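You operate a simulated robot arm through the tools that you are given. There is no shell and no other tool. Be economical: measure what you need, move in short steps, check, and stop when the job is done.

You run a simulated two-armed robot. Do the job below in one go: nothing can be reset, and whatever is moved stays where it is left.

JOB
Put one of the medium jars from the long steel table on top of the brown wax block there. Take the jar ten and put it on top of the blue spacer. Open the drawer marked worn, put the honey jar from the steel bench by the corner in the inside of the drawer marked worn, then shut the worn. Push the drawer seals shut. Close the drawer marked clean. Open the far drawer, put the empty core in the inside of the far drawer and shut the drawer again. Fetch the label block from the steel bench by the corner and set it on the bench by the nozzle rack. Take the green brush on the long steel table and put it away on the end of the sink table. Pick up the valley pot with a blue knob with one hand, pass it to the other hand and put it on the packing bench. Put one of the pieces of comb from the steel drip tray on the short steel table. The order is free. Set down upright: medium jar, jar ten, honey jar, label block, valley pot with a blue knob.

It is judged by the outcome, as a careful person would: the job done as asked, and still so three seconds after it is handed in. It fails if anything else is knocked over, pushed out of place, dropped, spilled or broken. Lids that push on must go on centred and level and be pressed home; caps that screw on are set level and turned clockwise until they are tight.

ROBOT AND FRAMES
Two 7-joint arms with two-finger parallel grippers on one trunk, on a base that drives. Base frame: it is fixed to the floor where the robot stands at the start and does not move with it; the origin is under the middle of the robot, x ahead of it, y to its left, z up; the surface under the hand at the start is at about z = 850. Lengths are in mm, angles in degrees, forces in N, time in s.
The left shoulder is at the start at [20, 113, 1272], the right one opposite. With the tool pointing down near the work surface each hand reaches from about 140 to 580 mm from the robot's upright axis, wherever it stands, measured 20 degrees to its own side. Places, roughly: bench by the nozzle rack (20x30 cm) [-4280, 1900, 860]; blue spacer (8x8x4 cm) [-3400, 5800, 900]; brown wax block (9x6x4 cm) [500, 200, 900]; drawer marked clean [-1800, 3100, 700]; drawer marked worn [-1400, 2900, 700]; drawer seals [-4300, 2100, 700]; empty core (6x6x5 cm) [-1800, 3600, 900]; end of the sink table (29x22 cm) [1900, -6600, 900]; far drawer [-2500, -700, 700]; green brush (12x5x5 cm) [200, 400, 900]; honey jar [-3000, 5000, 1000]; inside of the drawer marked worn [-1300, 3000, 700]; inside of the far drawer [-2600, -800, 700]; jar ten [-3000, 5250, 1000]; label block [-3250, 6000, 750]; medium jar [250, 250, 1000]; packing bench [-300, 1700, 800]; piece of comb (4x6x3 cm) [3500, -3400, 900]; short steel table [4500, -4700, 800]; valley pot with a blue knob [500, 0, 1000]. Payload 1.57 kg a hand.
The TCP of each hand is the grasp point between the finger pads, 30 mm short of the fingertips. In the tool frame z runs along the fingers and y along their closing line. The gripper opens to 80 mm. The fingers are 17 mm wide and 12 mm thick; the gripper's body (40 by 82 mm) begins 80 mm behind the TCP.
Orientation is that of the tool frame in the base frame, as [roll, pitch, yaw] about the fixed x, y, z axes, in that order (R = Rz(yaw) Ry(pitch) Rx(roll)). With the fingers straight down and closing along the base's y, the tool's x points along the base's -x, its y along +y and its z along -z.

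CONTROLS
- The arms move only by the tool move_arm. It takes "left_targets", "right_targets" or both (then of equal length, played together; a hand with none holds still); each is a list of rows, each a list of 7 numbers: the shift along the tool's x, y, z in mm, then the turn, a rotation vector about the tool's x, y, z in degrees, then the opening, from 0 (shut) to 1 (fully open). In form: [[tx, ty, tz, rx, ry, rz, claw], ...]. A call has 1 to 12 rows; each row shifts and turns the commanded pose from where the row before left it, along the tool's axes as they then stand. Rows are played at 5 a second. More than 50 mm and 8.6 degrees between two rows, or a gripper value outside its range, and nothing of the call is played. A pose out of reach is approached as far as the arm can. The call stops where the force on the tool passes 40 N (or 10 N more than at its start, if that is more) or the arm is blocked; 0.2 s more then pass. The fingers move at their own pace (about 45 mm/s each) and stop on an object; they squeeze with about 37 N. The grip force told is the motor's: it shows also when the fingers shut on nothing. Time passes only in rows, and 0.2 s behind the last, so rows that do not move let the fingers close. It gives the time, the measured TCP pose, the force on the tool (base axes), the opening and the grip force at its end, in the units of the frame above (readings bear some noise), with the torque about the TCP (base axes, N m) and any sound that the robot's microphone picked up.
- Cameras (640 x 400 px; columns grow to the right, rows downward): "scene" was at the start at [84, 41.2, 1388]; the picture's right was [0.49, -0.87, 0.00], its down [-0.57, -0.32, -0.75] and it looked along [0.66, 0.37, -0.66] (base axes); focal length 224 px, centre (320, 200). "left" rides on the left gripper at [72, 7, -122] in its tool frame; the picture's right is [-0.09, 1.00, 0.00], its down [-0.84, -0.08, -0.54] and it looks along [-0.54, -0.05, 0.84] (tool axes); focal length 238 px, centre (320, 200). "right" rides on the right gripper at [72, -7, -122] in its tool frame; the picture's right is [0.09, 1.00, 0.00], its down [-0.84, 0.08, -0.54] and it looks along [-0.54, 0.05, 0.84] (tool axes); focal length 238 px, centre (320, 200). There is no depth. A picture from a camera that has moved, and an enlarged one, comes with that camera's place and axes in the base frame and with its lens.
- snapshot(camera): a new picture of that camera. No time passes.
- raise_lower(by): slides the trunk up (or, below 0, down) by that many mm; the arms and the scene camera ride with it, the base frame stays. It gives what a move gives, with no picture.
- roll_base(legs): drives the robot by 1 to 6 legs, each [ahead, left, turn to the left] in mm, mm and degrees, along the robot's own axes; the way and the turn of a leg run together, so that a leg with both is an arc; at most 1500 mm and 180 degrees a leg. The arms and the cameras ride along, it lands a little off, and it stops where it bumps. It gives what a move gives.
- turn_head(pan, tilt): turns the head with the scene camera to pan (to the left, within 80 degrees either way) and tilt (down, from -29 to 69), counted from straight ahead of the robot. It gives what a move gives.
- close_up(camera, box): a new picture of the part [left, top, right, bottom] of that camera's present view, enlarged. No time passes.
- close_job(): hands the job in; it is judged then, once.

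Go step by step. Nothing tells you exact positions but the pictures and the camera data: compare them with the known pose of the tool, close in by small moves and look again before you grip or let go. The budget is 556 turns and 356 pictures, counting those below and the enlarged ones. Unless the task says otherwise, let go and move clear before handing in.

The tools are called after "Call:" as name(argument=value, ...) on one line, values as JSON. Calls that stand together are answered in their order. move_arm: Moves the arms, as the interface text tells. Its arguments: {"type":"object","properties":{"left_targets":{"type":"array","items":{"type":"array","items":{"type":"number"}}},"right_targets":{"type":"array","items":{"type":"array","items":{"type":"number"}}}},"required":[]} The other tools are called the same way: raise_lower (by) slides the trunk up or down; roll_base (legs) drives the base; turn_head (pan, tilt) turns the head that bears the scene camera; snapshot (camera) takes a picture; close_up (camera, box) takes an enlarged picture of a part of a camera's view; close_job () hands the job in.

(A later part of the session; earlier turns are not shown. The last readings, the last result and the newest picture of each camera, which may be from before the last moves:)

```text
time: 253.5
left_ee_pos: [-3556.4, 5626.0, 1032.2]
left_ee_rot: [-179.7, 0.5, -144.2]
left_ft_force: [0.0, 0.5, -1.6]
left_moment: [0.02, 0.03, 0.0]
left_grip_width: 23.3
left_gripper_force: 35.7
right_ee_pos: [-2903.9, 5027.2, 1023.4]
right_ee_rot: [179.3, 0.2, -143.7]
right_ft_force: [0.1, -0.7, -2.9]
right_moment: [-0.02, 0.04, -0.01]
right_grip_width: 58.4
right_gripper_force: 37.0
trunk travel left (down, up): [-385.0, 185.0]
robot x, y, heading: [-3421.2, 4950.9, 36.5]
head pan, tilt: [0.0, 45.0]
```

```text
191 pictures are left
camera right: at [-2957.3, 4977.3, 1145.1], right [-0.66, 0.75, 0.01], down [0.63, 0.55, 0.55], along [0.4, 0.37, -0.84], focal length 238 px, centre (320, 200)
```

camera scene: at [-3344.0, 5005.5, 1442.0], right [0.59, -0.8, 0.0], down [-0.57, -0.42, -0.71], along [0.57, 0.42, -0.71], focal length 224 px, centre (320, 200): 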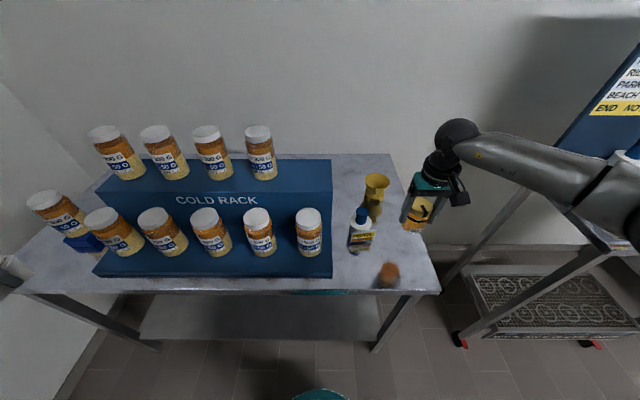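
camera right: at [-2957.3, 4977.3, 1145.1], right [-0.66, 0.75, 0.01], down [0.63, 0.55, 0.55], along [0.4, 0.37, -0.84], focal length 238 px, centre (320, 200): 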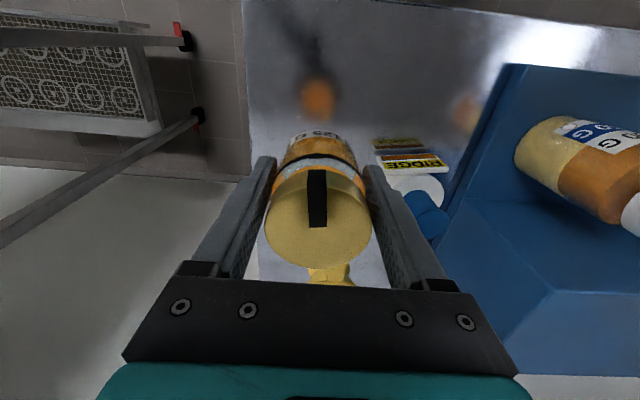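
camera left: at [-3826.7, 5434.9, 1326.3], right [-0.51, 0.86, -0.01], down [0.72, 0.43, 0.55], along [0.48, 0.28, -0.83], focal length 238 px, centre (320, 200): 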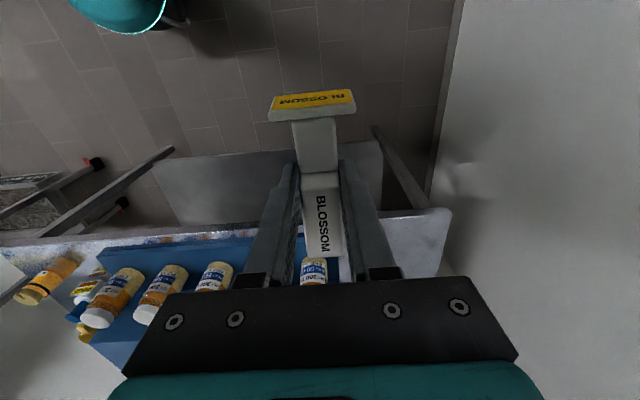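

Honey jar held in the right, block in the left. I drive to the WORN drawer.

Call:
roll_base(legs=[[-380, 0, 0], [0, -1300, 0], [0, -1280, 0]])

Call:
turn_head(pan=-10, tilt=50)

Call:
snapshot(camera="scene")

Call:
snapshot(camera="right")

```text
time: 268.0
left_ee_pos: [-2348.6, 3336.7, 1032.3]
left_ee_rot: [-179.7, 0.4, -144.3]
left_ft_force: [0.3, 0.4, 0.3]
left_moment: [-0.03, 0.04, -0.01]
left_grip_width: 23.4
left_gripper_force: 35.8
right_ee_pos: [-1695.0, 2737.5, 1023.4]
right_ee_rot: [179.3, 0.2, -143.6]
right_ft_force: [0.2, 1.0, -2.3]
right_moment: [-0.02, 0.02, -0.03]
right_grip_width: 58.5
right_gripper_force: 37.2
trunk travel left (down, up): [-385.0, 185.0]
robot x, y, heading: [-2211.5, 2661.1, 36.6]
head pan, tilt: [0.0, 45.0]
```

```text
time: 268.8
left_ee_pos: [-2347.6, 3338.0, 1030.0]
left_ee_rot: [-179.7, 0.5, -144.2]
left_ft_force: [-0.1, 0.8, 0.0]
left_moment: [-0.01, 0.0, -0.01]
left_grip_width: 23.2
left_gripper_force: 36.0
right_ee_pos: [-1695.8, 2738.7, 1024.8]
right_ee_rot: [179.3, 0.3, -143.7]
right_ft_force: [0.6, -0.1, -2.3]
right_moment: [-0.02, 0.05, -0.03]
right_grip_width: 58.2
right_gripper_force: 37.3
trunk travel left (down, up): [-385.0, 185.0]
robot x, y, heading: [-2210.8, 2664.8, 36.7]
head pan, tilt: [-10.0, 50.0]
```

```text
190 pictures are left
camera scene: at [-2132.1, 2702.7, 1435.2], right [0.45, -0.89, 0.0], down [-0.69, -0.34, -0.64], along [0.58, 0.29, -0.77], focal length 224 px, centre (320, 200)
```

scene: 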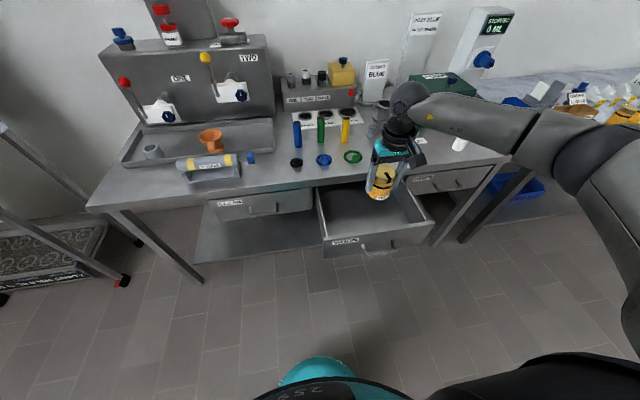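

```text
189 pictures are left
camera right: at [-1748.8, 2688.6, 1145.2], right [-0.66, 0.75, 0.01], down [0.63, 0.55, 0.55], along [0.4, 0.37, -0.84], focal length 238 px, centre (320, 200)
```

right: 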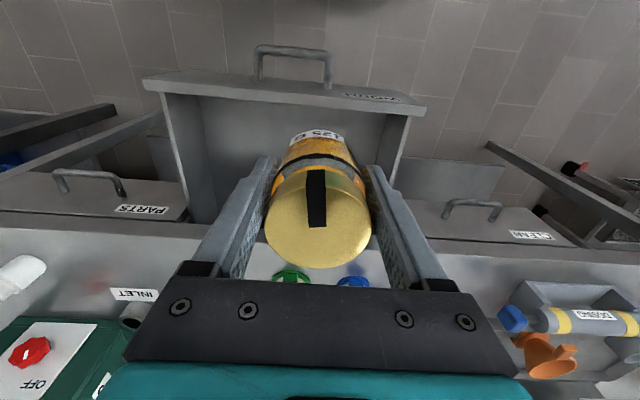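

Call:
roll_base(legs=[[90, 0, 0]])

Call:
snapshot(camera="right")

Call:
close_up(camera="scene", box=[280, 150, 480, 290])

```text
time: 269.9
left_ee_pos: [-2274.1, 3390.6, 1032.6]
left_ee_rot: [-179.6, 0.3, -144.2]
left_ft_force: [-0.4, 0.5, -0.4]
left_moment: [0.01, 0.03, 0.0]
left_grip_width: 22.9
left_gripper_force: 35.8
right_ee_pos: [-1624.1, 2791.6, 1023.4]
right_ee_rot: [179.3, 0.0, -143.8]
right_ft_force: [0.4, -0.6, -2.6]
right_moment: [-0.05, 0.04, 0.0]
right_grip_width: 58.5
right_gripper_force: 37.0
trunk travel left (down, up): [-385.0, 185.0]
robot x, y, heading: [-2137.5, 2715.6, 36.3]
head pan, tilt: [-10.0, 50.0]
```

```text
188 pictures are left
camera right: at [-1675.9, 2742.3, 1144.9], right [-0.66, 0.75, 0.01], down [0.63, 0.55, 0.54], along [0.4, 0.37, -0.84], focal length 238 px, centre (320, 200)
```

right: 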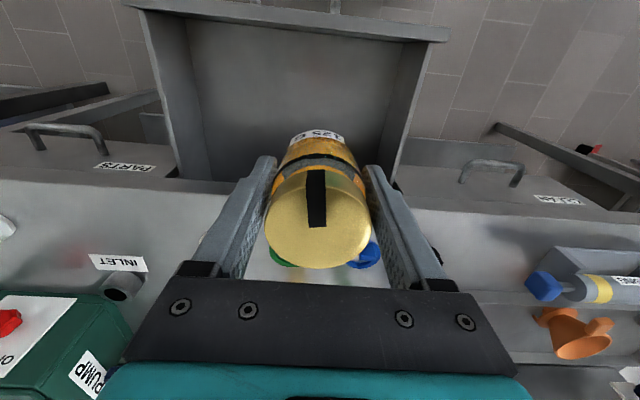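

```text
2.86 times, centred on (380, 220) of scene
camera zoom: at [-2058.8, 2756.6, 1435.1], right [0.45, -0.9, 0.0], down [-0.69, -0.34, -0.64], along [0.57, 0.29, -0.77], focal length 639 px, centre (149, 143)
```

zoom: 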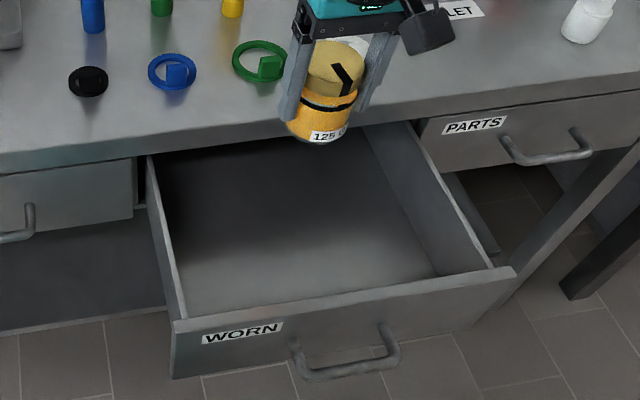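

The jar hangs over the open drawer between front panel (F 265) and bench edge (F 450). I lower it.

Call:
raise_lower(by=-200)

Call:
snapshot(camera="right")

Call:
close_up(camera="scene", box=[280, 130, 480, 270])

```text
time: 272.0
left_ee_pos: [-2275.5, 3390.1, 831.7]
left_ee_rot: [-179.7, 0.5, -144.2]
left_ft_force: [-0.2, -1.2, 0.4]
left_moment: [-0.01, -0.01, 0.02]
left_grip_width: 23.1
left_gripper_force: 35.1
right_ee_pos: [-1623.0, 2791.8, 824.7]
right_ee_rot: [179.3, 0.2, -143.7]
right_ft_force: [0.0, 0.2, -1.8]
right_moment: [0.01, 0.01, 0.0]
right_grip_width: 58.5
right_gripper_force: 36.9
trunk travel left (down, up): [-185.0, 385.0]
robot x, y, heading: [-2140.7, 2716.8, 36.4]
head pan, tilt: [-10.0, 50.0]
```

```text
186 pictures are left
camera right: at [-1676.7, 2741.7, 945.4], right [-0.66, 0.75, 0.01], down [0.63, 0.55, 0.55], along [0.4, 0.37, -0.84], focal length 238 px, centre (320, 200)
```

right: 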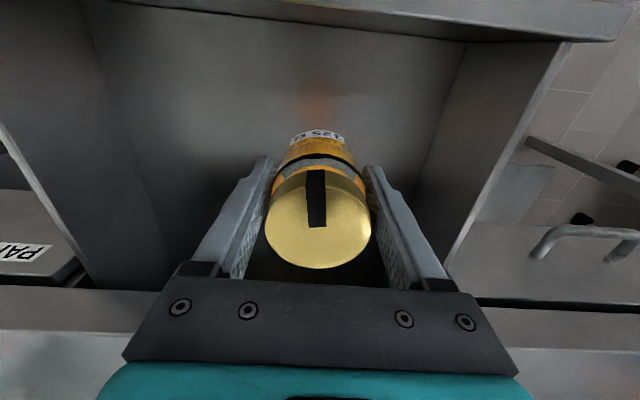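

```text
2.86 times, centred on (380, 200) of scene
camera zoom: at [-2059.9, 2755.8, 1235.3], right [0.45, -0.9, 0.0], down [-0.69, -0.34, -0.64], along [0.58, 0.29, -0.77], focal length 639 px, centre (149, 200)
```

zoom: 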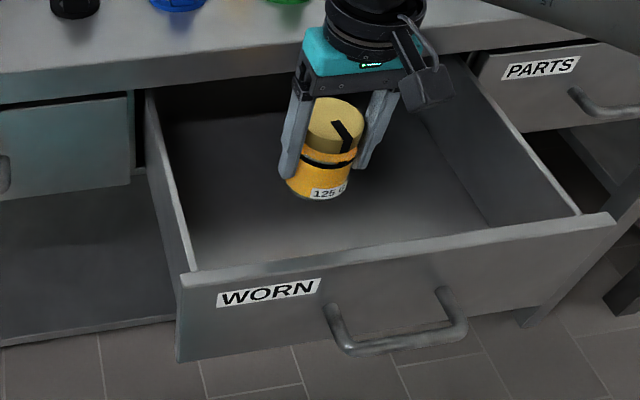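

Call:
raise_lower(by=-85)

Call:
close_up(camera="scene", box=[280, 110, 480, 250])

```text
time: 273.2
left_ee_pos: [-2275.3, 3390.4, 746.2]
left_ee_rot: [-179.7, 0.6, -144.2]
left_ft_force: [0.7, 0.4, -0.9]
left_moment: [-0.03, 0.03, 0.01]
left_grip_width: 23.4
left_gripper_force: 34.9
right_ee_pos: [-1624.0, 2791.1, 739.2]
right_ee_rot: [179.2, 0.2, -143.7]
right_ft_force: [0.3, -0.5, -2.0]
right_moment: [-0.02, 0.04, -0.01]
right_grip_width: 58.4
right_gripper_force: 36.9
trunk travel left (down, up): [-100.0, 470.0]
robot x, y, heading: [-2136.2, 2714.4, 36.6]
head pan, tilt: [-10.0, 50.0]
```

```text
2.86 times, centred on (380, 180) of scene
camera zoom: at [-2060.0, 2755.7, 1150.3], right [0.45, -0.9, 0.0], down [-0.69, -0.34, -0.64], along [0.58, 0.29, -0.77], focal length 639 px, centre (149, 257)
```

zoom: 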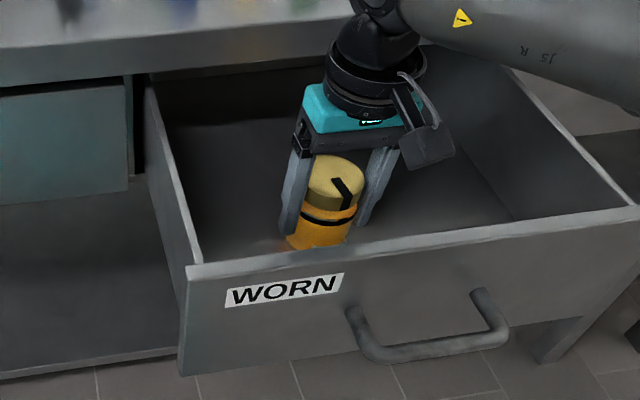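

Base of the jar is near 680. I go down with the arm in small steps until contact.

Call:
move_arm(right_targets=[[0, 0, 4, 0, 0, 0, 0.4], [0, 0, 4, 0, 0, 0, 0.4], [0, 0, 4, 0, 0, 0, 0.4], [0, 0, 4, 0, 0, 0, 0.4]])

```text
time: 274.2
left_ee_pos: [-2277.7, 3389.4, 747.3]
left_ee_rot: [-179.6, 0.4, -144.1]
left_ft_force: [0.0, -0.1, -0.3]
left_moment: [0.02, 0.01, 0.02]
left_grip_width: 23.1
left_gripper_force: 35.2
right_ee_pos: [-1622.5, 2792.5, 727.4]
right_ee_rot: [179.1, 0.7, -143.8]
right_ft_force: [-1.1, -2.8, 22.8]
right_moment: [-0.63, -0.07, -0.09]
right_grip_width: 58.5
right_gripper_force: 37.3
trunk travel left (down, up): [-100.0, 470.0]
robot x, y, heading: [-2137.5, 2714.1, 36.6]
head pan, tilt: [-10.0, 50.0]
```

Call:
move_arm(right_targets=[[0, 0, -2, 0, 0, 0, 0.4], [0, 0, -1, 0, 0, 0, 0.8], [0, 0, 0, 0, 0, 0, 0.95], [0, 0, 0, 0, 0, 0, 0.95]])

Call:
close_up(camera="scene", box=[280, 110, 480, 250])

Call:
snapshot(camera="right")

```text
time: 275.2
left_ee_pos: [-2275.9, 3389.2, 747.0]
left_ee_rot: [-179.7, 0.5, -144.1]
left_ft_force: [-0.7, 0.0, -0.5]
left_moment: [0.01, -0.01, -0.01]
left_grip_width: 23.1
left_gripper_force: 35.7
right_ee_pos: [-1624.4, 2791.5, 725.7]
right_ee_rot: [179.3, 0.2, -143.8]
right_ft_force: [0.9, -0.4, 0.0]
right_moment: [-0.03, 0.01, 0.02]
right_grip_width: 76.1
right_gripper_force: 0.1
trunk travel left (down, up): [-100.0, 470.0]
robot x, y, heading: [-2134.3, 2712.1, 36.4]
head pan, tilt: [-10.0, 50.0]
```

```text
2.86 times, centred on (380, 180) of scene
camera zoom: at [-2060.1, 2755.8, 1150.2], right [0.45, -0.9, 0.0], down [-0.69, -0.34, -0.64], along [0.58, 0.29, -0.77], focal length 639 px, centre (149, 257)
```

zoom: 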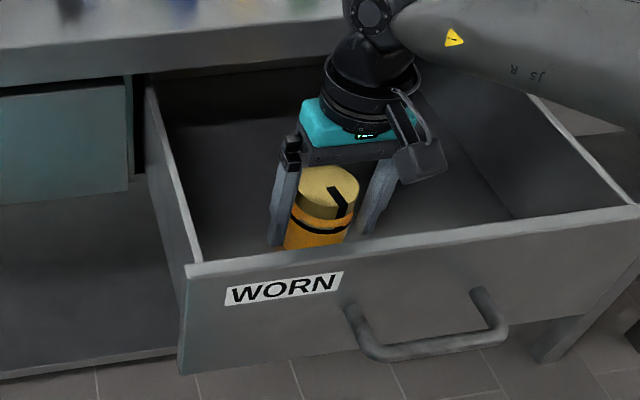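

```text
182 pictures are left
camera right: at [-1677.1, 2741.7, 847.1], right [-0.66, 0.75, 0.01], down [0.63, 0.55, 0.55], along [0.4, 0.37, -0.84], focal length 238 px, centre (320, 200)
```

right: 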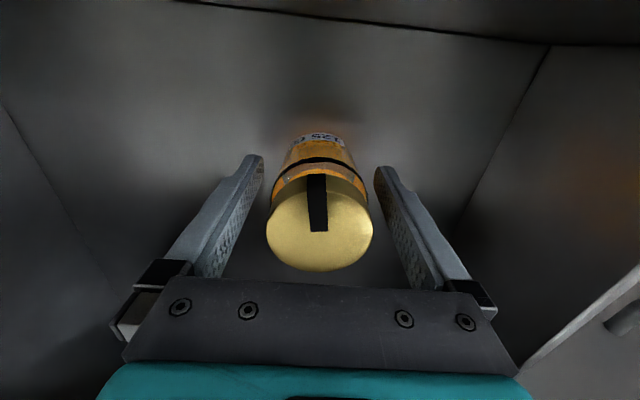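

Honey jar stands in the drawer. I rise clear, back off and turn the right hand forward to push the drawer shut.

Call:
raise_lower(by=220)

Call:
roll_base(legs=[[-280, 0, 0]])

Call:
move_arm(right_targets=[[0, 0, 0, 0, -8.2, 0, 0], [0, 0, 0, 0, -8.2, 0, 0], [0, 0, 0, 0, -8.2, 0, 0], [0, 0, 0, 0, -8.2, 0, 0], [0, 0, 0, 0, -8.2, 0, 0], [0, 0, 0, 0, -8.2, 0, 0], [0, 0, 0, 0, -8.2, 0, 0], [0, 0, 0, 0, -8.2, 0, 0], [0, 0, 0, 0, -8.2, 0, 0], [0, 0, 0, 0, -8.2, 0, 0]])

Call:
snapshot(camera="scene")

```text
time: 277.6
left_ee_pos: [-2275.6, 3389.3, 967.1]
left_ee_rot: [-179.7, 0.5, -144.2]
left_ft_force: [0.0, -0.2, -0.8]
left_moment: [-0.02, 0.0, -0.01]
left_grip_width: 23.2
left_gripper_force: 35.8
right_ee_pos: [-1624.3, 2791.9, 945.4]
right_ee_rot: [179.4, 0.2, -143.7]
right_ft_force: [0.8, 0.9, 0.8]
right_moment: [0.02, 0.0, -0.02]
right_grip_width: 75.8
right_gripper_force: 0.1
trunk travel left (down, up): [-320.0, 250.0]
robot x, y, heading: [-2140.4, 2715.6, 36.5]
head pan, tilt: [-10.0, 50.0]
```

```text
time: 279.5
left_ee_pos: [-2505.5, 3221.0, 966.6]
left_ee_rot: [-179.7, 0.5, -144.0]
left_ft_force: [-0.7, 0.3, -0.4]
left_moment: [0.02, -0.03, 0.01]
left_grip_width: 23.5
left_gripper_force: 35.7
right_ee_pos: [-1851.4, 2626.0, 946.3]
right_ee_rot: [179.3, 0.1, -143.4]
right_ft_force: [-0.6, 0.5, -0.1]
right_moment: [-0.01, -0.01, 0.01]
right_grip_width: 75.9
right_gripper_force: 0.0
trunk travel left (down, up): [-320.0, 250.0]
robot x, y, heading: [-2361.3, 2543.2, 36.6]
head pan, tilt: [-10.0, 50.0]
```

```text
time: 281.7
left_ee_pos: [-2505.4, 3222.0, 966.8]
left_ee_rot: [-179.6, 0.5, -143.9]
left_ft_force: [-0.1, 0.0, -1.4]
left_moment: [0.03, -0.01, -0.04]
left_grip_width: 23.5
left_gripper_force: 35.4
right_ee_pos: [-1851.1, 2626.8, 945.8]
right_ee_rot: [178.9, 46.7, -144.2]
right_ft_force: [0.1, 0.3, 0.0]
right_moment: [-0.01, -0.01, -0.01]
right_grip_width: 0.0
right_gripper_force: 20.9
right hand out of reach, approached as far as the arm can: row 7, 8, 9, 10
trunk travel left (down, up): [-320.0, 250.0]
robot x, y, heading: [-2361.8, 2546.3, 36.8]
head pan, tilt: [-10.0, 50.0]
```

```text
181 pictures are left
camera scene: at [-2286.3, 2588.4, 1370.2], right [0.45, -0.89, 0.0], down [-0.68, -0.34, -0.64], along [0.57, 0.29, -0.77], focal length 224 px, centre (320, 200)
```

scene: 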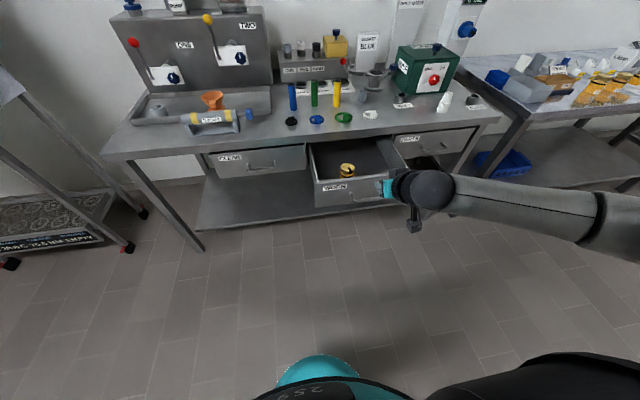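

A 47° tilt is enough for pushing. I lower and push the drawer by driving forward.

Call:
raise_lower(by=-168)

Call:
roll_base(legs=[[130, -40, 0]])

Call:
close_up(camera="scene", box=[240, 110, 480, 270])

```text
time: 283.6
left_ee_pos: [-2505.5, 3221.3, 798.8]
left_ee_rot: [-179.7, 0.6, -143.9]
left_ft_force: [0.6, -0.2, -0.6]
left_moment: [0.0, -0.01, -0.05]
left_grip_width: 23.3
left_gripper_force: 35.3
right_ee_pos: [-1849.7, 2626.0, 777.7]
right_ee_rot: [179.0, 46.7, -144.3]
right_ft_force: [-0.2, 0.2, -0.3]
right_moment: [-0.02, 0.03, 0.02]
right_grip_width: 0.0
right_gripper_force: 21.2
trunk travel left (down, up): [-152.0, 418.0]
robot x, y, heading: [-2360.2, 2546.9, 36.4]
head pan, tilt: [-10.0, 50.0]
```

```text
time: 284.9
left_ee_pos: [-2376.6, 3266.6, 797.7]
left_ee_rot: [-179.7, 0.5, -143.9]
left_ft_force: [0.2, 0.0, -0.5]
left_moment: [0.01, -0.02, -0.01]
left_grip_width: 23.5
left_gripper_force: 35.1
right_ee_pos: [-1722.4, 2672.4, 776.4]
right_ee_rot: [178.9, 46.6, -144.2]
right_ft_force: [0.2, 0.6, 0.2]
right_moment: [0.02, -0.02, 0.02]
right_grip_width: 0.0
right_gripper_force: 21.3
trunk travel left (down, up): [-152.0, 418.0]
robot x, y, heading: [-2232.8, 2592.4, 36.7]
head pan, tilt: [-10.0, 50.0]
```

```text
2.50 times, centred on (360, 190) of scene
camera zoom: at [-2158.5, 2634.0, 1202.2], right [0.45, -0.89, 0.0], down [-0.68, -0.34, -0.64], along [0.57, 0.29, -0.77], focal length 559 px, centre (220, 225)
```

zoom: 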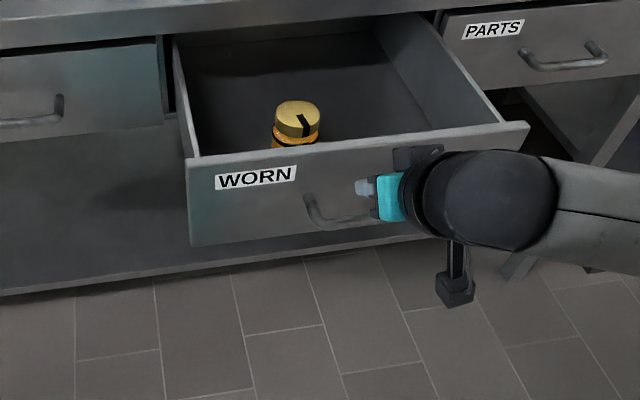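

Call:
roll_base(legs=[[245, 0, 0]])

Call:
move_arm(right_targets=[[-7, 0, 7.5, 0, 0, 0, 0], [-7, 0, 7.5, 0, 0, 0, 0], [-7, 0, 7.5, 0, 0, 0, 0], [-7, 0, 7.5, 0, 0, 0, 0], [-7, 0, 7.5, 0, 0, 0, 0]])

Call:
close_up(camera="scene", box=[200, 90, 480, 270])

```text
time: 286.7
left_ee_pos: [-2184.5, 3412.8, 798.9]
left_ee_rot: [-179.7, 0.5, -143.7]
left_ft_force: [0.5, -0.5, -1.0]
left_moment: [0.0, -0.01, -0.01]
left_grip_width: 23.3
left_gripper_force: 35.5
right_ee_pos: [-1528.9, 2819.6, 777.1]
right_ee_rot: [178.9, 46.7, -144.0]
right_ft_force: [-0.2, -0.3, 0.6]
right_moment: [-0.05, 0.0, 0.0]
right_grip_width: 0.1
right_gripper_force: 21.2
trunk travel left (down, up): [-152.0, 418.0]
robot x, y, heading: [-2043.2, 2740.8, 37.1]
head pan, tilt: [-10.0, 50.0]
```

```text
time: 287.4
left_ee_pos: [-2184.8, 3410.9, 799.8]
left_ee_rot: [-179.6, 0.7, -143.8]
left_ft_force: [-0.3, -0.1, 0.1]
left_moment: [-0.01, -0.01, -0.03]
left_grip_width: 23.4
left_gripper_force: 35.6
right_ee_pos: [-1516.9, 2827.7, 775.4]
right_ee_rot: [178.9, 45.8, -143.9]
right_ft_force: [-13.9, -11.1, 8.0]
right_moment: [-0.11, 0.06, -0.07]
right_grip_width: 0.0
right_gripper_force: 21.0
trunk travel left (down, up): [-152.0, 418.0]
robot x, y, heading: [-2044.4, 2738.1, 36.9]
head pan, tilt: [-10.0, 50.0]
stopped in row 3 (right hand): the force on the tool passed its limit at 51 N (the readings are from after the stop); the commanded pose is now the measured one
```

```text
2.22 times, centred on (340, 180) of scene
camera zoom: at [-1966.7, 2778.1, 1202.5], right [0.45, -0.89, 0.0], down [-0.68, -0.34, -0.64], along [0.58, 0.29, -0.76], focal length 497 px, centre (276, 244)
```

zoom: 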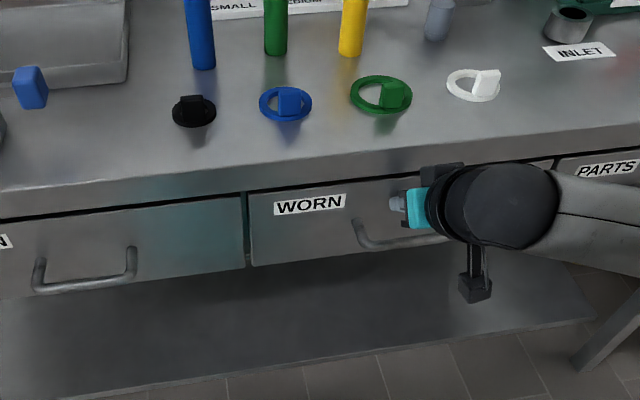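

WORN is shut. Now the empty core: back off, right hand to vertical, raise.

Call:
roll_base(legs=[[-250, 0, 0]])

Call:
raise_lower(by=300)

Call:
move_arm(right_targets=[[0, 0, 0, 0, 8, 0, 1], [0, 0, 0, 0, 8, 0, 1], [0, 0, 0, 0, 8, 0, 1], [0, 0, 0, 0, 8, 0, 1], [0, 0, 0, 0, 8, 0, 1], [0, 0, 0, 0, 5.8, 0, 1]])

Call:
roll_base(legs=[[0, 940, 0]])

Call:
turn_head(pan=-15, tilt=45)

Call:
snapshot(camera="scene")

Call:
snapshot(camera="right")

```text
time: 289.2
left_ee_pos: [-2383.0, 3264.2, 799.3]
left_ee_rot: [-179.6, 0.5, -143.9]
left_ft_force: [-0.2, -0.3, -0.8]
left_moment: [-0.06, -0.02, 0.02]
left_grip_width: 23.4
left_gripper_force: 35.4
right_ee_pos: [-1713.1, 2679.6, 774.4]
right_ee_rot: [179.0, 45.9, -144.1]
right_ft_force: [0.8, 0.5, 0.3]
right_moment: [0.03, 0.0, 0.02]
right_grip_width: 0.1
right_gripper_force: 21.2
trunk travel left (down, up): [-152.0, 418.0]
robot x, y, heading: [-2241.0, 2591.9, 37.0]
head pan, tilt: [-10.0, 50.0]
```

```text
time: 292.2
left_ee_pos: [-2382.2, 3263.7, 1098.8]
left_ee_rot: [-179.7, 0.5, -143.9]
left_ft_force: [-0.4, 0.3, 0.3]
left_moment: [0.02, 0.01, 0.02]
left_grip_width: 23.4
left_gripper_force: 35.7
right_ee_pos: [-1714.5, 2680.6, 1073.6]
right_ee_rot: [179.1, 45.9, -144.1]
right_ft_force: [0.2, -0.4, 0.4]
right_moment: [-0.01, 0.01, 0.03]
right_grip_width: 0.0
right_gripper_force: 21.2
trunk travel left (down, up): [-452.0, 118.0]
robot x, y, heading: [-2236.6, 2591.2, 36.7]
head pan, tilt: [-10.0, 50.0]
```

```text
time: 293.6
left_ee_pos: [-2380.5, 3264.3, 1100.1]
left_ee_rot: [-179.6, 0.4, -143.8]
left_ft_force: [0.2, 1.1, -0.1]
left_moment: [-0.03, -0.01, 0.02]
left_grip_width: 23.2
left_gripper_force: 35.7
right_ee_pos: [-1713.8, 2681.3, 1074.7]
right_ee_rot: [179.2, 0.0, -143.3]
right_ft_force: [-0.4, -0.2, 0.0]
right_moment: [-0.02, 0.01, -0.03]
right_grip_width: 80.1
right_gripper_force: 0.2
trunk travel left (down, up): [-452.0, 118.0]
robot x, y, heading: [-2242.3, 2591.4, 37.0]
head pan, tilt: [-10.0, 50.0]
```

```text
time: 298.6
left_ee_pos: [-2938.0, 4018.7, 1098.0]
left_ee_rot: [-179.6, 0.5, -144.2]
left_ft_force: [0.0, -0.5, -0.3]
left_moment: [-0.01, -0.05, -0.01]
left_grip_width: 23.6
left_gripper_force: 35.4
right_ee_pos: [-2273.0, 3431.3, 1074.0]
right_ee_rot: [179.3, 0.1, -143.8]
right_ft_force: [0.2, -0.6, 0.1]
right_moment: [-0.01, 0.0, 0.02]
right_grip_width: 79.9
right_gripper_force: 0.1
trunk travel left (down, up): [-452.0, 118.0]
robot x, y, heading: [-2800.6, 3344.4, 36.8]
head pan, tilt: [-10.0, 50.0]
```

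```text
time: 299.2
left_ee_pos: [-2937.1, 4018.2, 1098.5]
left_ee_rot: [-179.5, 0.5, -144.2]
left_ft_force: [-0.3, -1.0, -0.1]
left_moment: [0.0, 0.02, 0.01]
left_grip_width: 23.6
left_gripper_force: 35.3
right_ee_pos: [-2272.0, 3431.1, 1073.3]
right_ee_rot: [179.3, 0.1, -143.7]
right_ft_force: [-0.3, -0.7, 0.9]
right_moment: [-0.01, 0.0, -0.01]
right_grip_width: 80.2
right_gripper_force: 0.0
trunk travel left (down, up): [-452.0, 118.0]
robot x, y, heading: [-2800.3, 3345.4, 36.3]
head pan, tilt: [-15.0, 45.0]
```

```text
178 pictures are left
camera scene: at [-2715.8, 3379.8, 1509.1], right [0.37, -0.93, 0.0], down [-0.66, -0.26, -0.71], along [0.66, 0.26, -0.71], focal length 224 px, centre (320, 200)
```

scene: 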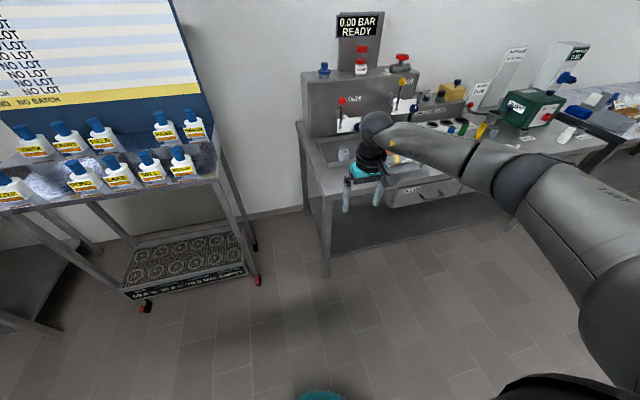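

```text
177 pictures are left
camera right: at [-2324.9, 3381.4, 1195.8], right [-0.66, 0.75, 0.01], down [0.63, 0.55, 0.54], along [0.4, 0.37, -0.84], focal length 238 px, centre (320, 200)
```

right: 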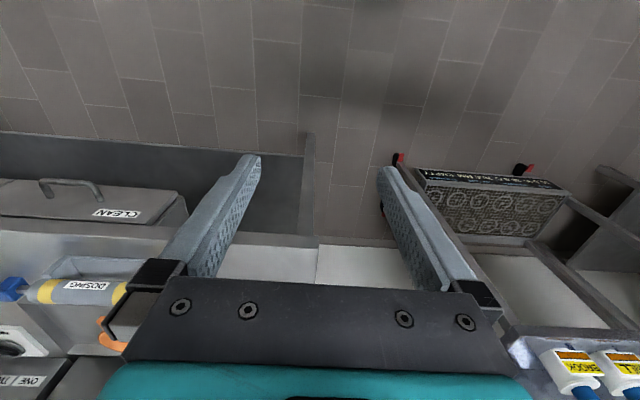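

Call:
roll_base(legs=[[0, -140, 0], [330, 0, 0]])

Call:
snapshot(camera="scene")

Call:
snapshot(camera="right")

```text
time: 302.3
left_ee_pos: [-2591.4, 4100.9, 1097.4]
left_ee_rot: [-179.8, 0.4, -144.0]
left_ft_force: [0.2, 0.8, -1.4]
left_moment: [-0.01, 0.01, 0.02]
left_grip_width: 23.5
left_gripper_force: 35.9
right_ee_pos: [-1925.4, 3516.1, 1074.1]
right_ee_rot: [179.2, 0.1, -143.6]
right_ft_force: [0.3, 0.2, -0.2]
right_moment: [-0.04, -0.02, -0.03]
right_grip_width: 80.0
right_gripper_force: 0.0
trunk travel left (down, up): [-452.0, 118.0]
robot x, y, heading: [-2450.4, 3425.3, 36.5]
head pan, tilt: [-15.0, 45.0]
```

```text
176 pictures are left
camera scene: at [-2367.7, 3463.7, 1509.1], right [0.37, -0.93, 0.0], down [-0.66, -0.26, -0.71], along [0.66, 0.26, -0.71], focal length 224 px, centre (320, 200)
```

scene: 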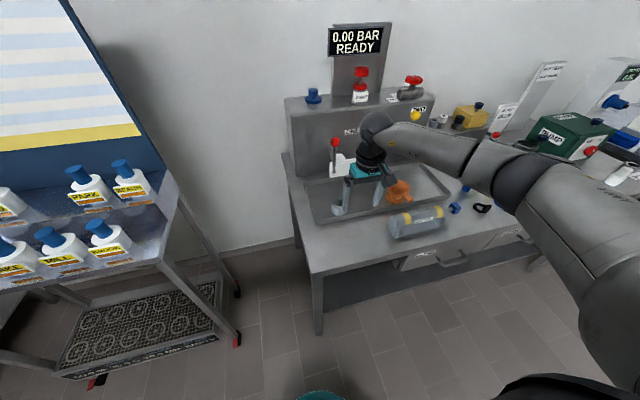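

```text
175 pictures are left
camera right: at [-1977.0, 3466.1, 1195.5], right [-0.66, 0.75, 0.01], down [0.63, 0.55, 0.54], along [0.4, 0.37, -0.84], focal length 238 px, centre (320, 200)
```

right: 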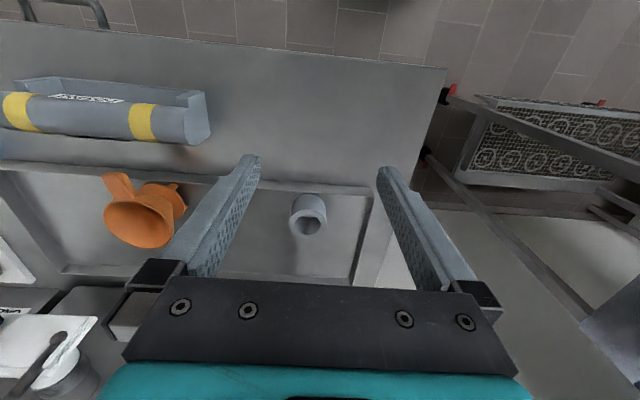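

Core at about [-1789,3616], top 890. I retract the left hand a little (cart nearby) and approach.

Call:
move_arm(left_targets=[[40, 0, 0, 0, 0, 0, 0], [40, 0, 0, 0, 0, 0, 0]])

Call:
roll_base(legs=[[165, 0, 0]])

Call:
raise_lower(by=-80)

Call:
snapshot(camera="right")

Call:
snapshot(camera="scene")

```text
time: 302.9
left_ee_pos: [-2656.8, 4055.9, 1099.4]
left_ee_rot: [-179.8, 0.5, -144.2]
left_ft_force: [-0.6, 0.6, -0.4]
left_moment: [0.0, 0.0, -0.03]
left_grip_width: 23.4
left_gripper_force: 35.3
right_ee_pos: [-1924.5, 3515.6, 1073.7]
right_ee_rot: [179.2, 0.1, -143.6]
right_ft_force: [0.5, -0.5, -0.6]
right_moment: [0.02, 0.02, -0.01]
right_grip_width: 80.2
right_gripper_force: 0.0
trunk travel left (down, up): [-452.0, 118.0]
robot x, y, heading: [-2451.4, 3429.6, 36.4]
head pan, tilt: [-15.0, 45.0]
```

```text
time: 304.4
left_ee_pos: [-2522.3, 4155.0, 1099.0]
left_ee_rot: [-179.6, 0.4, -144.1]
left_ft_force: [0.1, 0.1, -0.5]
left_moment: [-0.02, 0.01, 0.02]
left_grip_width: 23.1
left_gripper_force: 35.8
right_ee_pos: [-1789.8, 3614.7, 1074.2]
right_ee_rot: [179.3, 0.1, -143.6]
right_ft_force: [0.1, 0.2, -1.2]
right_moment: [-0.03, 0.01, 0.02]
right_grip_width: 80.0
right_gripper_force: 0.1
trunk travel left (down, up): [-452.0, 118.0]
robot x, y, heading: [-2320.7, 3525.7, 36.5]
head pan, tilt: [-15.0, 45.0]
```

```text
time: 305.5
left_ee_pos: [-2522.0, 4154.1, 1018.4]
left_ee_rot: [-179.8, 0.4, -144.1]
left_ft_force: [0.5, 0.7, -0.2]
left_moment: [0.02, 0.0, -0.02]
left_grip_width: 23.4
left_gripper_force: 36.1
right_ee_pos: [-1790.7, 3614.1, 995.0]
right_ee_rot: [179.3, 0.1, -143.6]
right_ft_force: [-0.4, -0.1, -0.2]
right_moment: [0.01, 0.0, -0.02]
right_grip_width: 80.0
right_gripper_force: 0.1
trunk travel left (down, up): [-372.0, 198.0]
robot x, y, heading: [-2322.8, 3525.9, 36.3]
head pan, tilt: [-15.0, 45.0]
```

```text
174 pictures are left
camera right: at [-1843.9, 3564.5, 1115.9], right [-0.66, 0.75, 0.01], down [0.63, 0.55, 0.55], along [0.4, 0.37, -0.84], focal length 238 px, centre (320, 200)
```

right: 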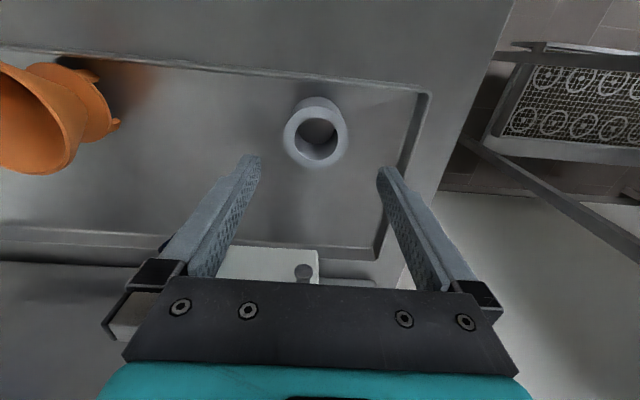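

```text
173 pictures are left
camera scene: at [-2234.8, 3562.0, 1429.2], right [0.37, -0.93, 0.0], down [-0.66, -0.26, -0.71], along [0.66, 0.26, -0.71], focal length 224 px, centre (320, 200)
```

scene: 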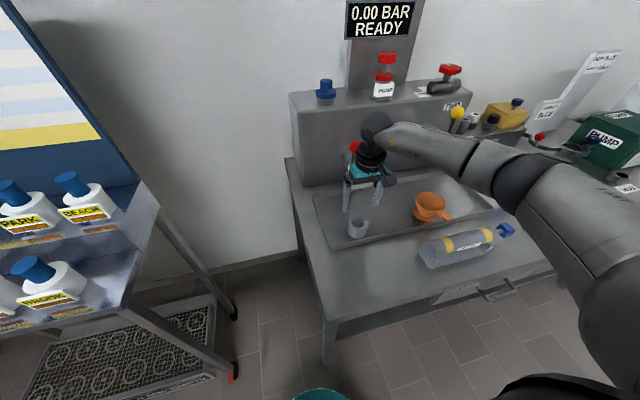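

Call:
move_arm(right_targets=[[0, -2, 0, 0, 0, 0, 1]])

Call:
raise_lower(by=-85)

Call:
snapshot(camera="right")

Call:
close_up(camera="scene", box=[290, 80, 450, 220])

```text
time: 305.9
left_ee_pos: [-2522.3, 4154.3, 1020.1]
left_ee_rot: [-179.8, 0.5, -144.1]
left_ft_force: [-0.7, 0.1, -0.2]
left_moment: [0.01, 0.02, 0.0]
left_grip_width: 23.1
left_gripper_force: 35.5
right_ee_pos: [-1790.3, 3612.6, 994.2]
right_ee_rot: [179.3, 0.1, -143.7]
right_ft_force: [0.0, 0.7, 0.2]
right_moment: [0.01, -0.01, -0.01]
right_grip_width: 80.0
right_gripper_force: 0.1
trunk travel left (down, up): [-372.0, 198.0]
robot x, y, heading: [-2316.2, 3528.6, 36.7]
head pan, tilt: [-15.0, 45.0]
```

```text
time: 307.1
left_ee_pos: [-2523.1, 4154.9, 934.3]
left_ee_rot: [-179.7, 0.4, -144.1]
left_ft_force: [-0.6, -0.6, -0.5]
left_moment: [0.0, 0.0, 0.01]
left_grip_width: 23.5
left_gripper_force: 35.7
right_ee_pos: [-1790.4, 3612.0, 908.7]
right_ee_rot: [179.3, 0.1, -143.6]
right_ft_force: [0.9, 0.9, -0.7]
right_moment: [-0.02, -0.02, 0.0]
right_grip_width: 80.2
right_gripper_force: 0.0
trunk travel left (down, up): [-287.0, 283.0]
robot x, y, heading: [-2319.2, 3525.6, 36.3]
head pan, tilt: [-15.0, 45.0]
```

```text
172 pictures are left
camera right: at [-1842.8, 3563.0, 1030.7], right [-0.66, 0.75, 0.01], down [0.63, 0.55, 0.55], along [0.4, 0.37, -0.84], focal length 238 px, centre (320, 200)
```

right: 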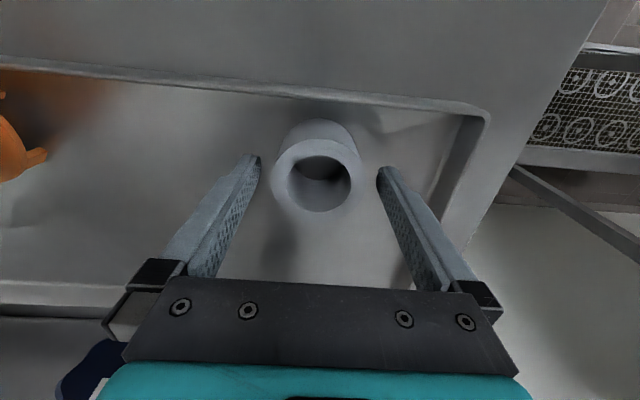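

```text
2.86 times, centred on (370, 150) of scene
camera zoom: at [-2234.8, 3562.0, 1344.2], right [0.37, -0.93, 0.0], down [-0.66, -0.26, -0.71], along [0.66, 0.26, -0.71], focal length 639 px, centre (177, 343)
```

zoom: 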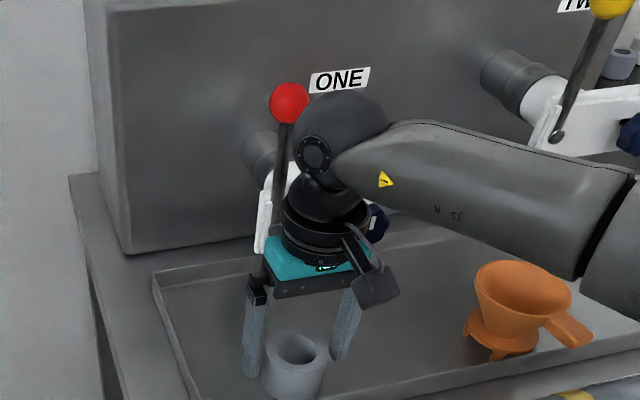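

Call:
raise_lower(by=-30)

Call:
move_arm(right_targets=[[0, 0, 0, 0, 0, 0, 0.8], [0, 0, 0, 0, 0, 0, 0.4], [0, 0, 0, 0, 0, 0, 0.4], [0, 0, 0, 0, 0, 0, 0.4]])

Call:
raise_lower(by=100)

Call:
snapshot(camera="right")

```text
time: 308.0
left_ee_pos: [-2523.6, 4153.7, 903.9]
left_ee_rot: [-179.6, 0.5, -144.3]
left_ft_force: [-0.3, 0.5, -0.8]
left_moment: [0.01, -0.01, -0.01]
left_grip_width: 23.4
left_gripper_force: 35.6
right_ee_pos: [-1790.2, 3612.4, 885.5]
right_ee_rot: [179.2, 0.6, -143.9]
right_ft_force: [-8.7, -4.7, 10.4]
right_moment: [-0.56, -0.03, -0.49]
right_grip_width: 78.7
right_gripper_force: 0.1
trunk travel left (down, up): [-257.0, 313.0]
robot x, y, heading: [-2316.3, 3526.9, 36.3]
head pan, tilt: [-15.0, 45.0]
stopped: the force on the tool passed its limit at 41 N (the readings are from after the stop); the commanded pose is now the measured one
```

```text
time: 309.0
left_ee_pos: [-2523.3, 4153.5, 904.7]
left_ee_rot: [-179.8, 0.6, -144.1]
left_ft_force: [0.0, -0.3, -1.2]
left_moment: [0.02, -0.05, -0.05]
left_grip_width: 23.7
left_gripper_force: 36.0
right_ee_pos: [-1786.7, 3612.2, 885.5]
right_ee_rot: [179.4, 0.9, -143.9]
right_ft_force: [7.4, -11.6, 20.7]
right_moment: [-1.07, -0.53, 0.03]
right_grip_width: 57.8
right_gripper_force: 33.1
trunk travel left (down, up): [-257.0, 313.0]
robot x, y, heading: [-2319.4, 3524.4, 36.6]
head pan, tilt: [-15.0, 45.0]
```

```text
time: 310.4
left_ee_pos: [-2522.6, 4153.5, 1004.6]
left_ee_rot: [-179.5, 0.4, -144.2]
left_ft_force: [0.8, 0.9, -0.2]
left_moment: [-0.01, -0.02, -0.03]
left_grip_width: 23.1
left_gripper_force: 35.2
right_ee_pos: [-1787.9, 3614.1, 983.2]
right_ee_rot: [179.3, 0.5, -143.8]
right_ft_force: [-0.2, 0.4, 0.4]
right_moment: [-0.01, 0.0, -0.01]
right_grip_width: 57.1
right_gripper_force: 37.4
trunk travel left (down, up): [-357.0, 213.0]
robot x, y, heading: [-2319.6, 3526.3, 36.6]
head pan, tilt: [-15.0, 45.0]
```

```text
170 pictures are left
camera right: at [-1841.4, 3563.3, 1104.8], right [-0.66, 0.75, 0.01], down [0.63, 0.55, 0.55], along [0.41, 0.37, -0.83], focal length 238 px, centre (320, 200)
```

right: 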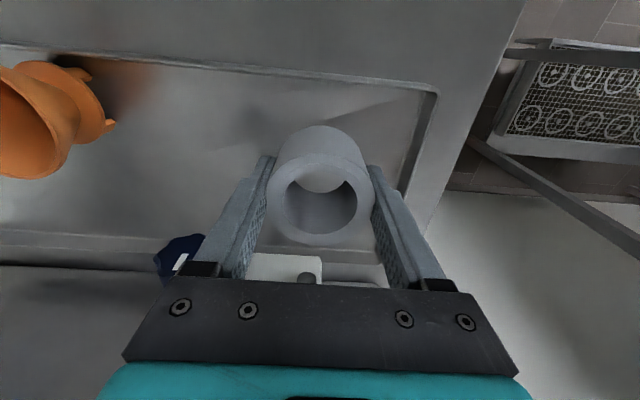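

Core lifted. Now to the nozzle-rack bench across the room: back up, then turn around.

Call:
roll_base(legs=[[-400, 0, 0], [-800, 0, 0], [0, 0, 90], [0, 0, 90]])

Call:
turn_head(pan=0, tilt=25)

Call:
snapshot(camera="scene")

```text
time: 324.4
left_ee_pos: [-3078.4, 2182.0, 1004.6]
left_ee_rot: [-179.6, 0.4, 35.6]
left_ft_force: [0.1, -0.5, 0.3]
left_moment: [-0.01, -0.02, 0.0]
left_grip_width: 23.4
left_gripper_force: 36.0
right_ee_pos: [-3811.2, 2727.6, 983.4]
right_ee_rot: [179.2, 0.5, 35.9]
right_ft_force: [0.0, 0.3, 0.1]
right_moment: [0.01, 0.02, -0.01]
right_grip_width: 56.3
right_gripper_force: 37.2
trunk travel left (down, up): [-357.0, 213.0]
robot x, y, heading: [-3275.7, 2810.9, -143.7]
head pan, tilt: [-15.0, 45.0]
```

```text
time: 325.2
left_ee_pos: [-3079.3, 2182.4, 1004.9]
left_ee_rot: [-179.5, 0.3, 35.5]
left_ft_force: [-0.3, -0.9, -0.5]
left_moment: [0.02, -0.01, -0.01]
left_grip_width: 23.5
left_gripper_force: 35.5
right_ee_pos: [-3811.3, 2727.0, 983.6]
right_ee_rot: [179.3, 0.5, 36.1]
right_ft_force: [-0.6, 0.2, 0.3]
right_moment: [-0.01, 0.0, -0.01]
right_grip_width: 56.4
right_gripper_force: 37.0
trunk travel left (down, up): [-357.0, 213.0]
robot x, y, heading: [-3278.9, 2812.8, -143.9]
head pan, tilt: [0.0, 25.0]
```

```text
169 pictures are left
camera scene: at [-3361.6, 2751.5, 1444.9], right [-0.59, 0.81, 0.0], down [0.34, 0.25, -0.91], along [-0.73, -0.54, -0.42], focal length 224 px, centre (320, 200)
```

scene: 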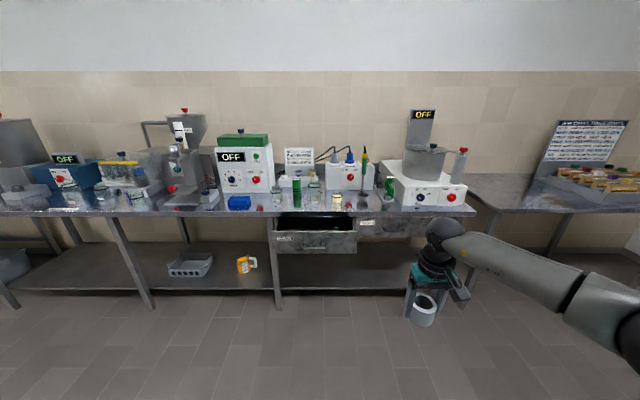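

Call:
close_up(camera="scene", box=[200, 110, 480, 270])

```text
2.29 times, centred on (340, 190) of scene
camera zoom: at [-3361.6, 2751.5, 1444.9], right [-0.59, 0.81, 0.0], down [0.34, 0.25, -0.91], along [-0.73, -0.54, -0.42], focal length 511 px, centre (274, 223)
```

zoom: 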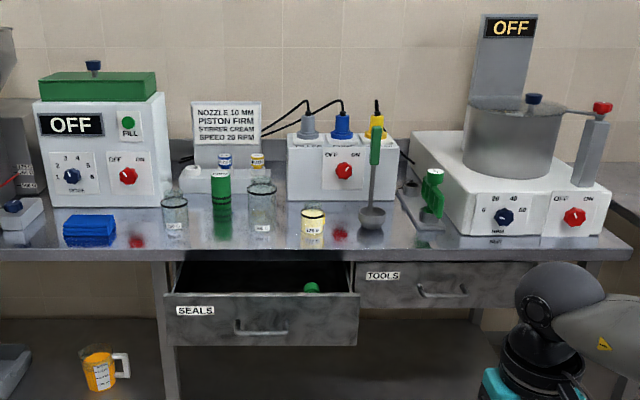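

The SEALS drawer is open below; the target spot is around [-4280,1900] near the bench front. I bring the left hand (block) to a better working position.

Call:
move_arm(left_targets=[[-22, -42, 0, 0, 0, 0, 0], [-22, -42, 0, 0, 0, 0, 0], [-22, -42, 0, 0, 0, 0, 0], [-22, -42, 0, 0, 0, 0, 0], [-22, -42, 0, 0, 0, 0, 0], [-22, -42, 0, 0, 0, 0, 0], [-22, -42, 0, 0, 0, 0, 0], [-22, -42, 0, 0, 0, 0, 0], [-22, -42, 0, 0, 0, 0, 0]])

Call:
roll_base(legs=[[620, -100, 0]])

Call:
turn_head(pan=15, tilt=40)

Call:
snapshot(camera="scene")

```text
time: 327.2
left_ee_pos: [-3461.4, 2372.8, 1007.0]
left_ee_rot: [-179.7, 0.4, 35.7]
left_ft_force: [-0.2, -0.5, -0.5]
left_moment: [0.0, 0.0, -0.01]
left_grip_width: 23.2
left_gripper_force: 35.4
right_ee_pos: [-3811.5, 2726.8, 982.5]
right_ee_rot: [179.3, 0.5, 35.9]
right_ft_force: [-0.3, -0.6, -0.1]
right_moment: [0.01, -0.02, 0.01]
right_grip_width: 56.2
right_gripper_force: 37.4
trunk travel left (down, up): [-357.0, 213.0]
robot x, y, heading: [-3279.2, 2813.1, -143.7]
head pan, tilt: [0.0, 25.0]
```

```text
time: 330.7
left_ee_pos: [-4024.4, 2095.6, 1007.4]
left_ee_rot: [-179.6, 0.4, 34.8]
left_ft_force: [-0.2, -0.2, 0.2]
left_moment: [0.02, -0.02, 0.0]
left_grip_width: 23.4
left_gripper_force: 35.6
right_ee_pos: [-4372.3, 2454.0, 984.2]
right_ee_rot: [179.2, 0.5, 35.2]
right_ft_force: [0.0, 0.5, -0.6]
right_moment: [0.03, 0.0, -0.03]
right_grip_width: 55.9
right_gripper_force: 36.5
trunk travel left (down, up): [-357.0, 213.0]
robot x, y, heading: [-3836.2, 2531.4, -144.7]
head pan, tilt: [0.0, 25.0]
```

```text
time: 331.5
left_ee_pos: [-4025.6, 2097.9, 1008.5]
left_ee_rot: [-179.6, 0.3, 34.8]
left_ft_force: [0.2, 0.0, -0.3]
left_moment: [0.02, 0.01, 0.02]
left_grip_width: 23.1
left_gripper_force: 35.3
right_ee_pos: [-4372.1, 2454.2, 983.8]
right_ee_rot: [179.1, 0.6, 35.2]
right_ft_force: [-0.1, 0.6, 0.2]
right_moment: [-0.01, 0.0, -0.01]
right_grip_width: 55.8
right_gripper_force: 36.7
trunk travel left (down, up): [-357.0, 213.0]
robot x, y, heading: [-3838.1, 2531.1, -144.3]
head pan, tilt: [15.0, 40.0]
```

```text
167 pictures are left
camera scene: at [-3901.2, 2460.6, 1421.7], right [-0.77, 0.64, 0.0], down [0.41, 0.49, -0.77], along [-0.49, -0.59, -0.64], focal length 224 px, centre (320, 200)
```

scene: 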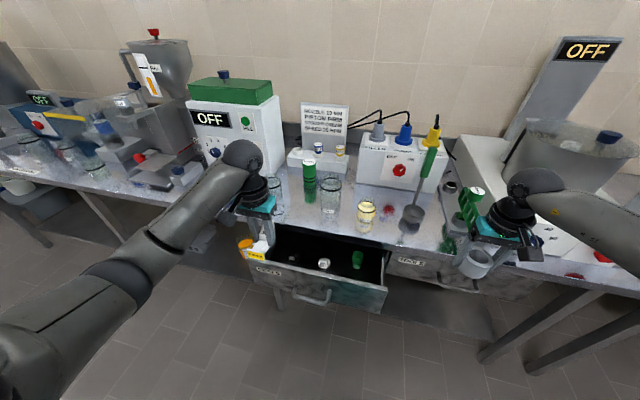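

Call:
close_up(camera="scene", box=[220, 130, 460, 290])

Call:
snapshot(camera="left")

```text
2.50 times, centred on (340, 210) of scene
camera zoom: at [-3901.2, 2460.6, 1421.7], right [-0.77, 0.64, 0.0], down [0.41, 0.49, -0.77], along [-0.49, -0.59, -0.64], focal length 559 px, centre (270, 175)
```

zoom: 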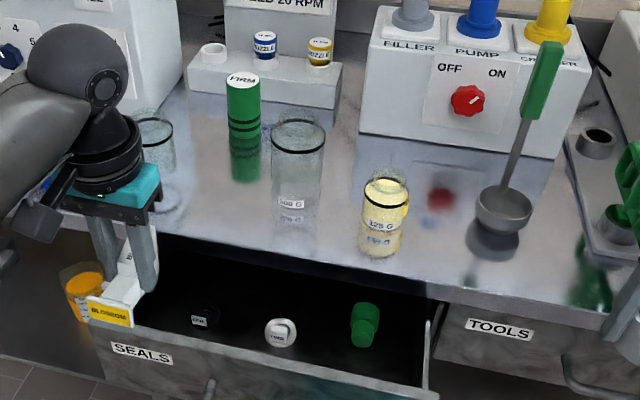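

```text
165 pictures are left
camera left: at [-3961.4, 2130.8, 1128.1], right [0.49, -0.87, -0.01], down [-0.73, -0.41, 0.55], along [-0.48, -0.27, -0.84], focal length 238 px, centre (320, 200)
```

left: 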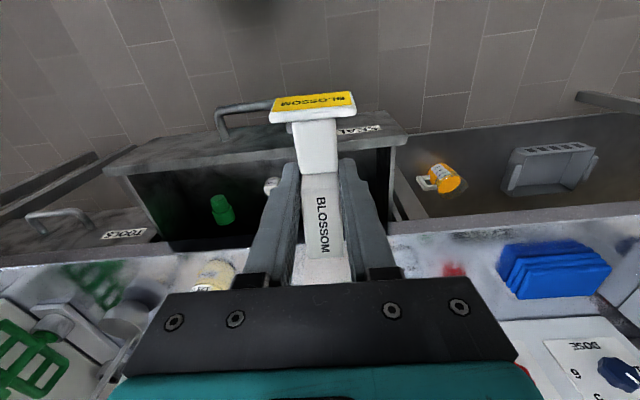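

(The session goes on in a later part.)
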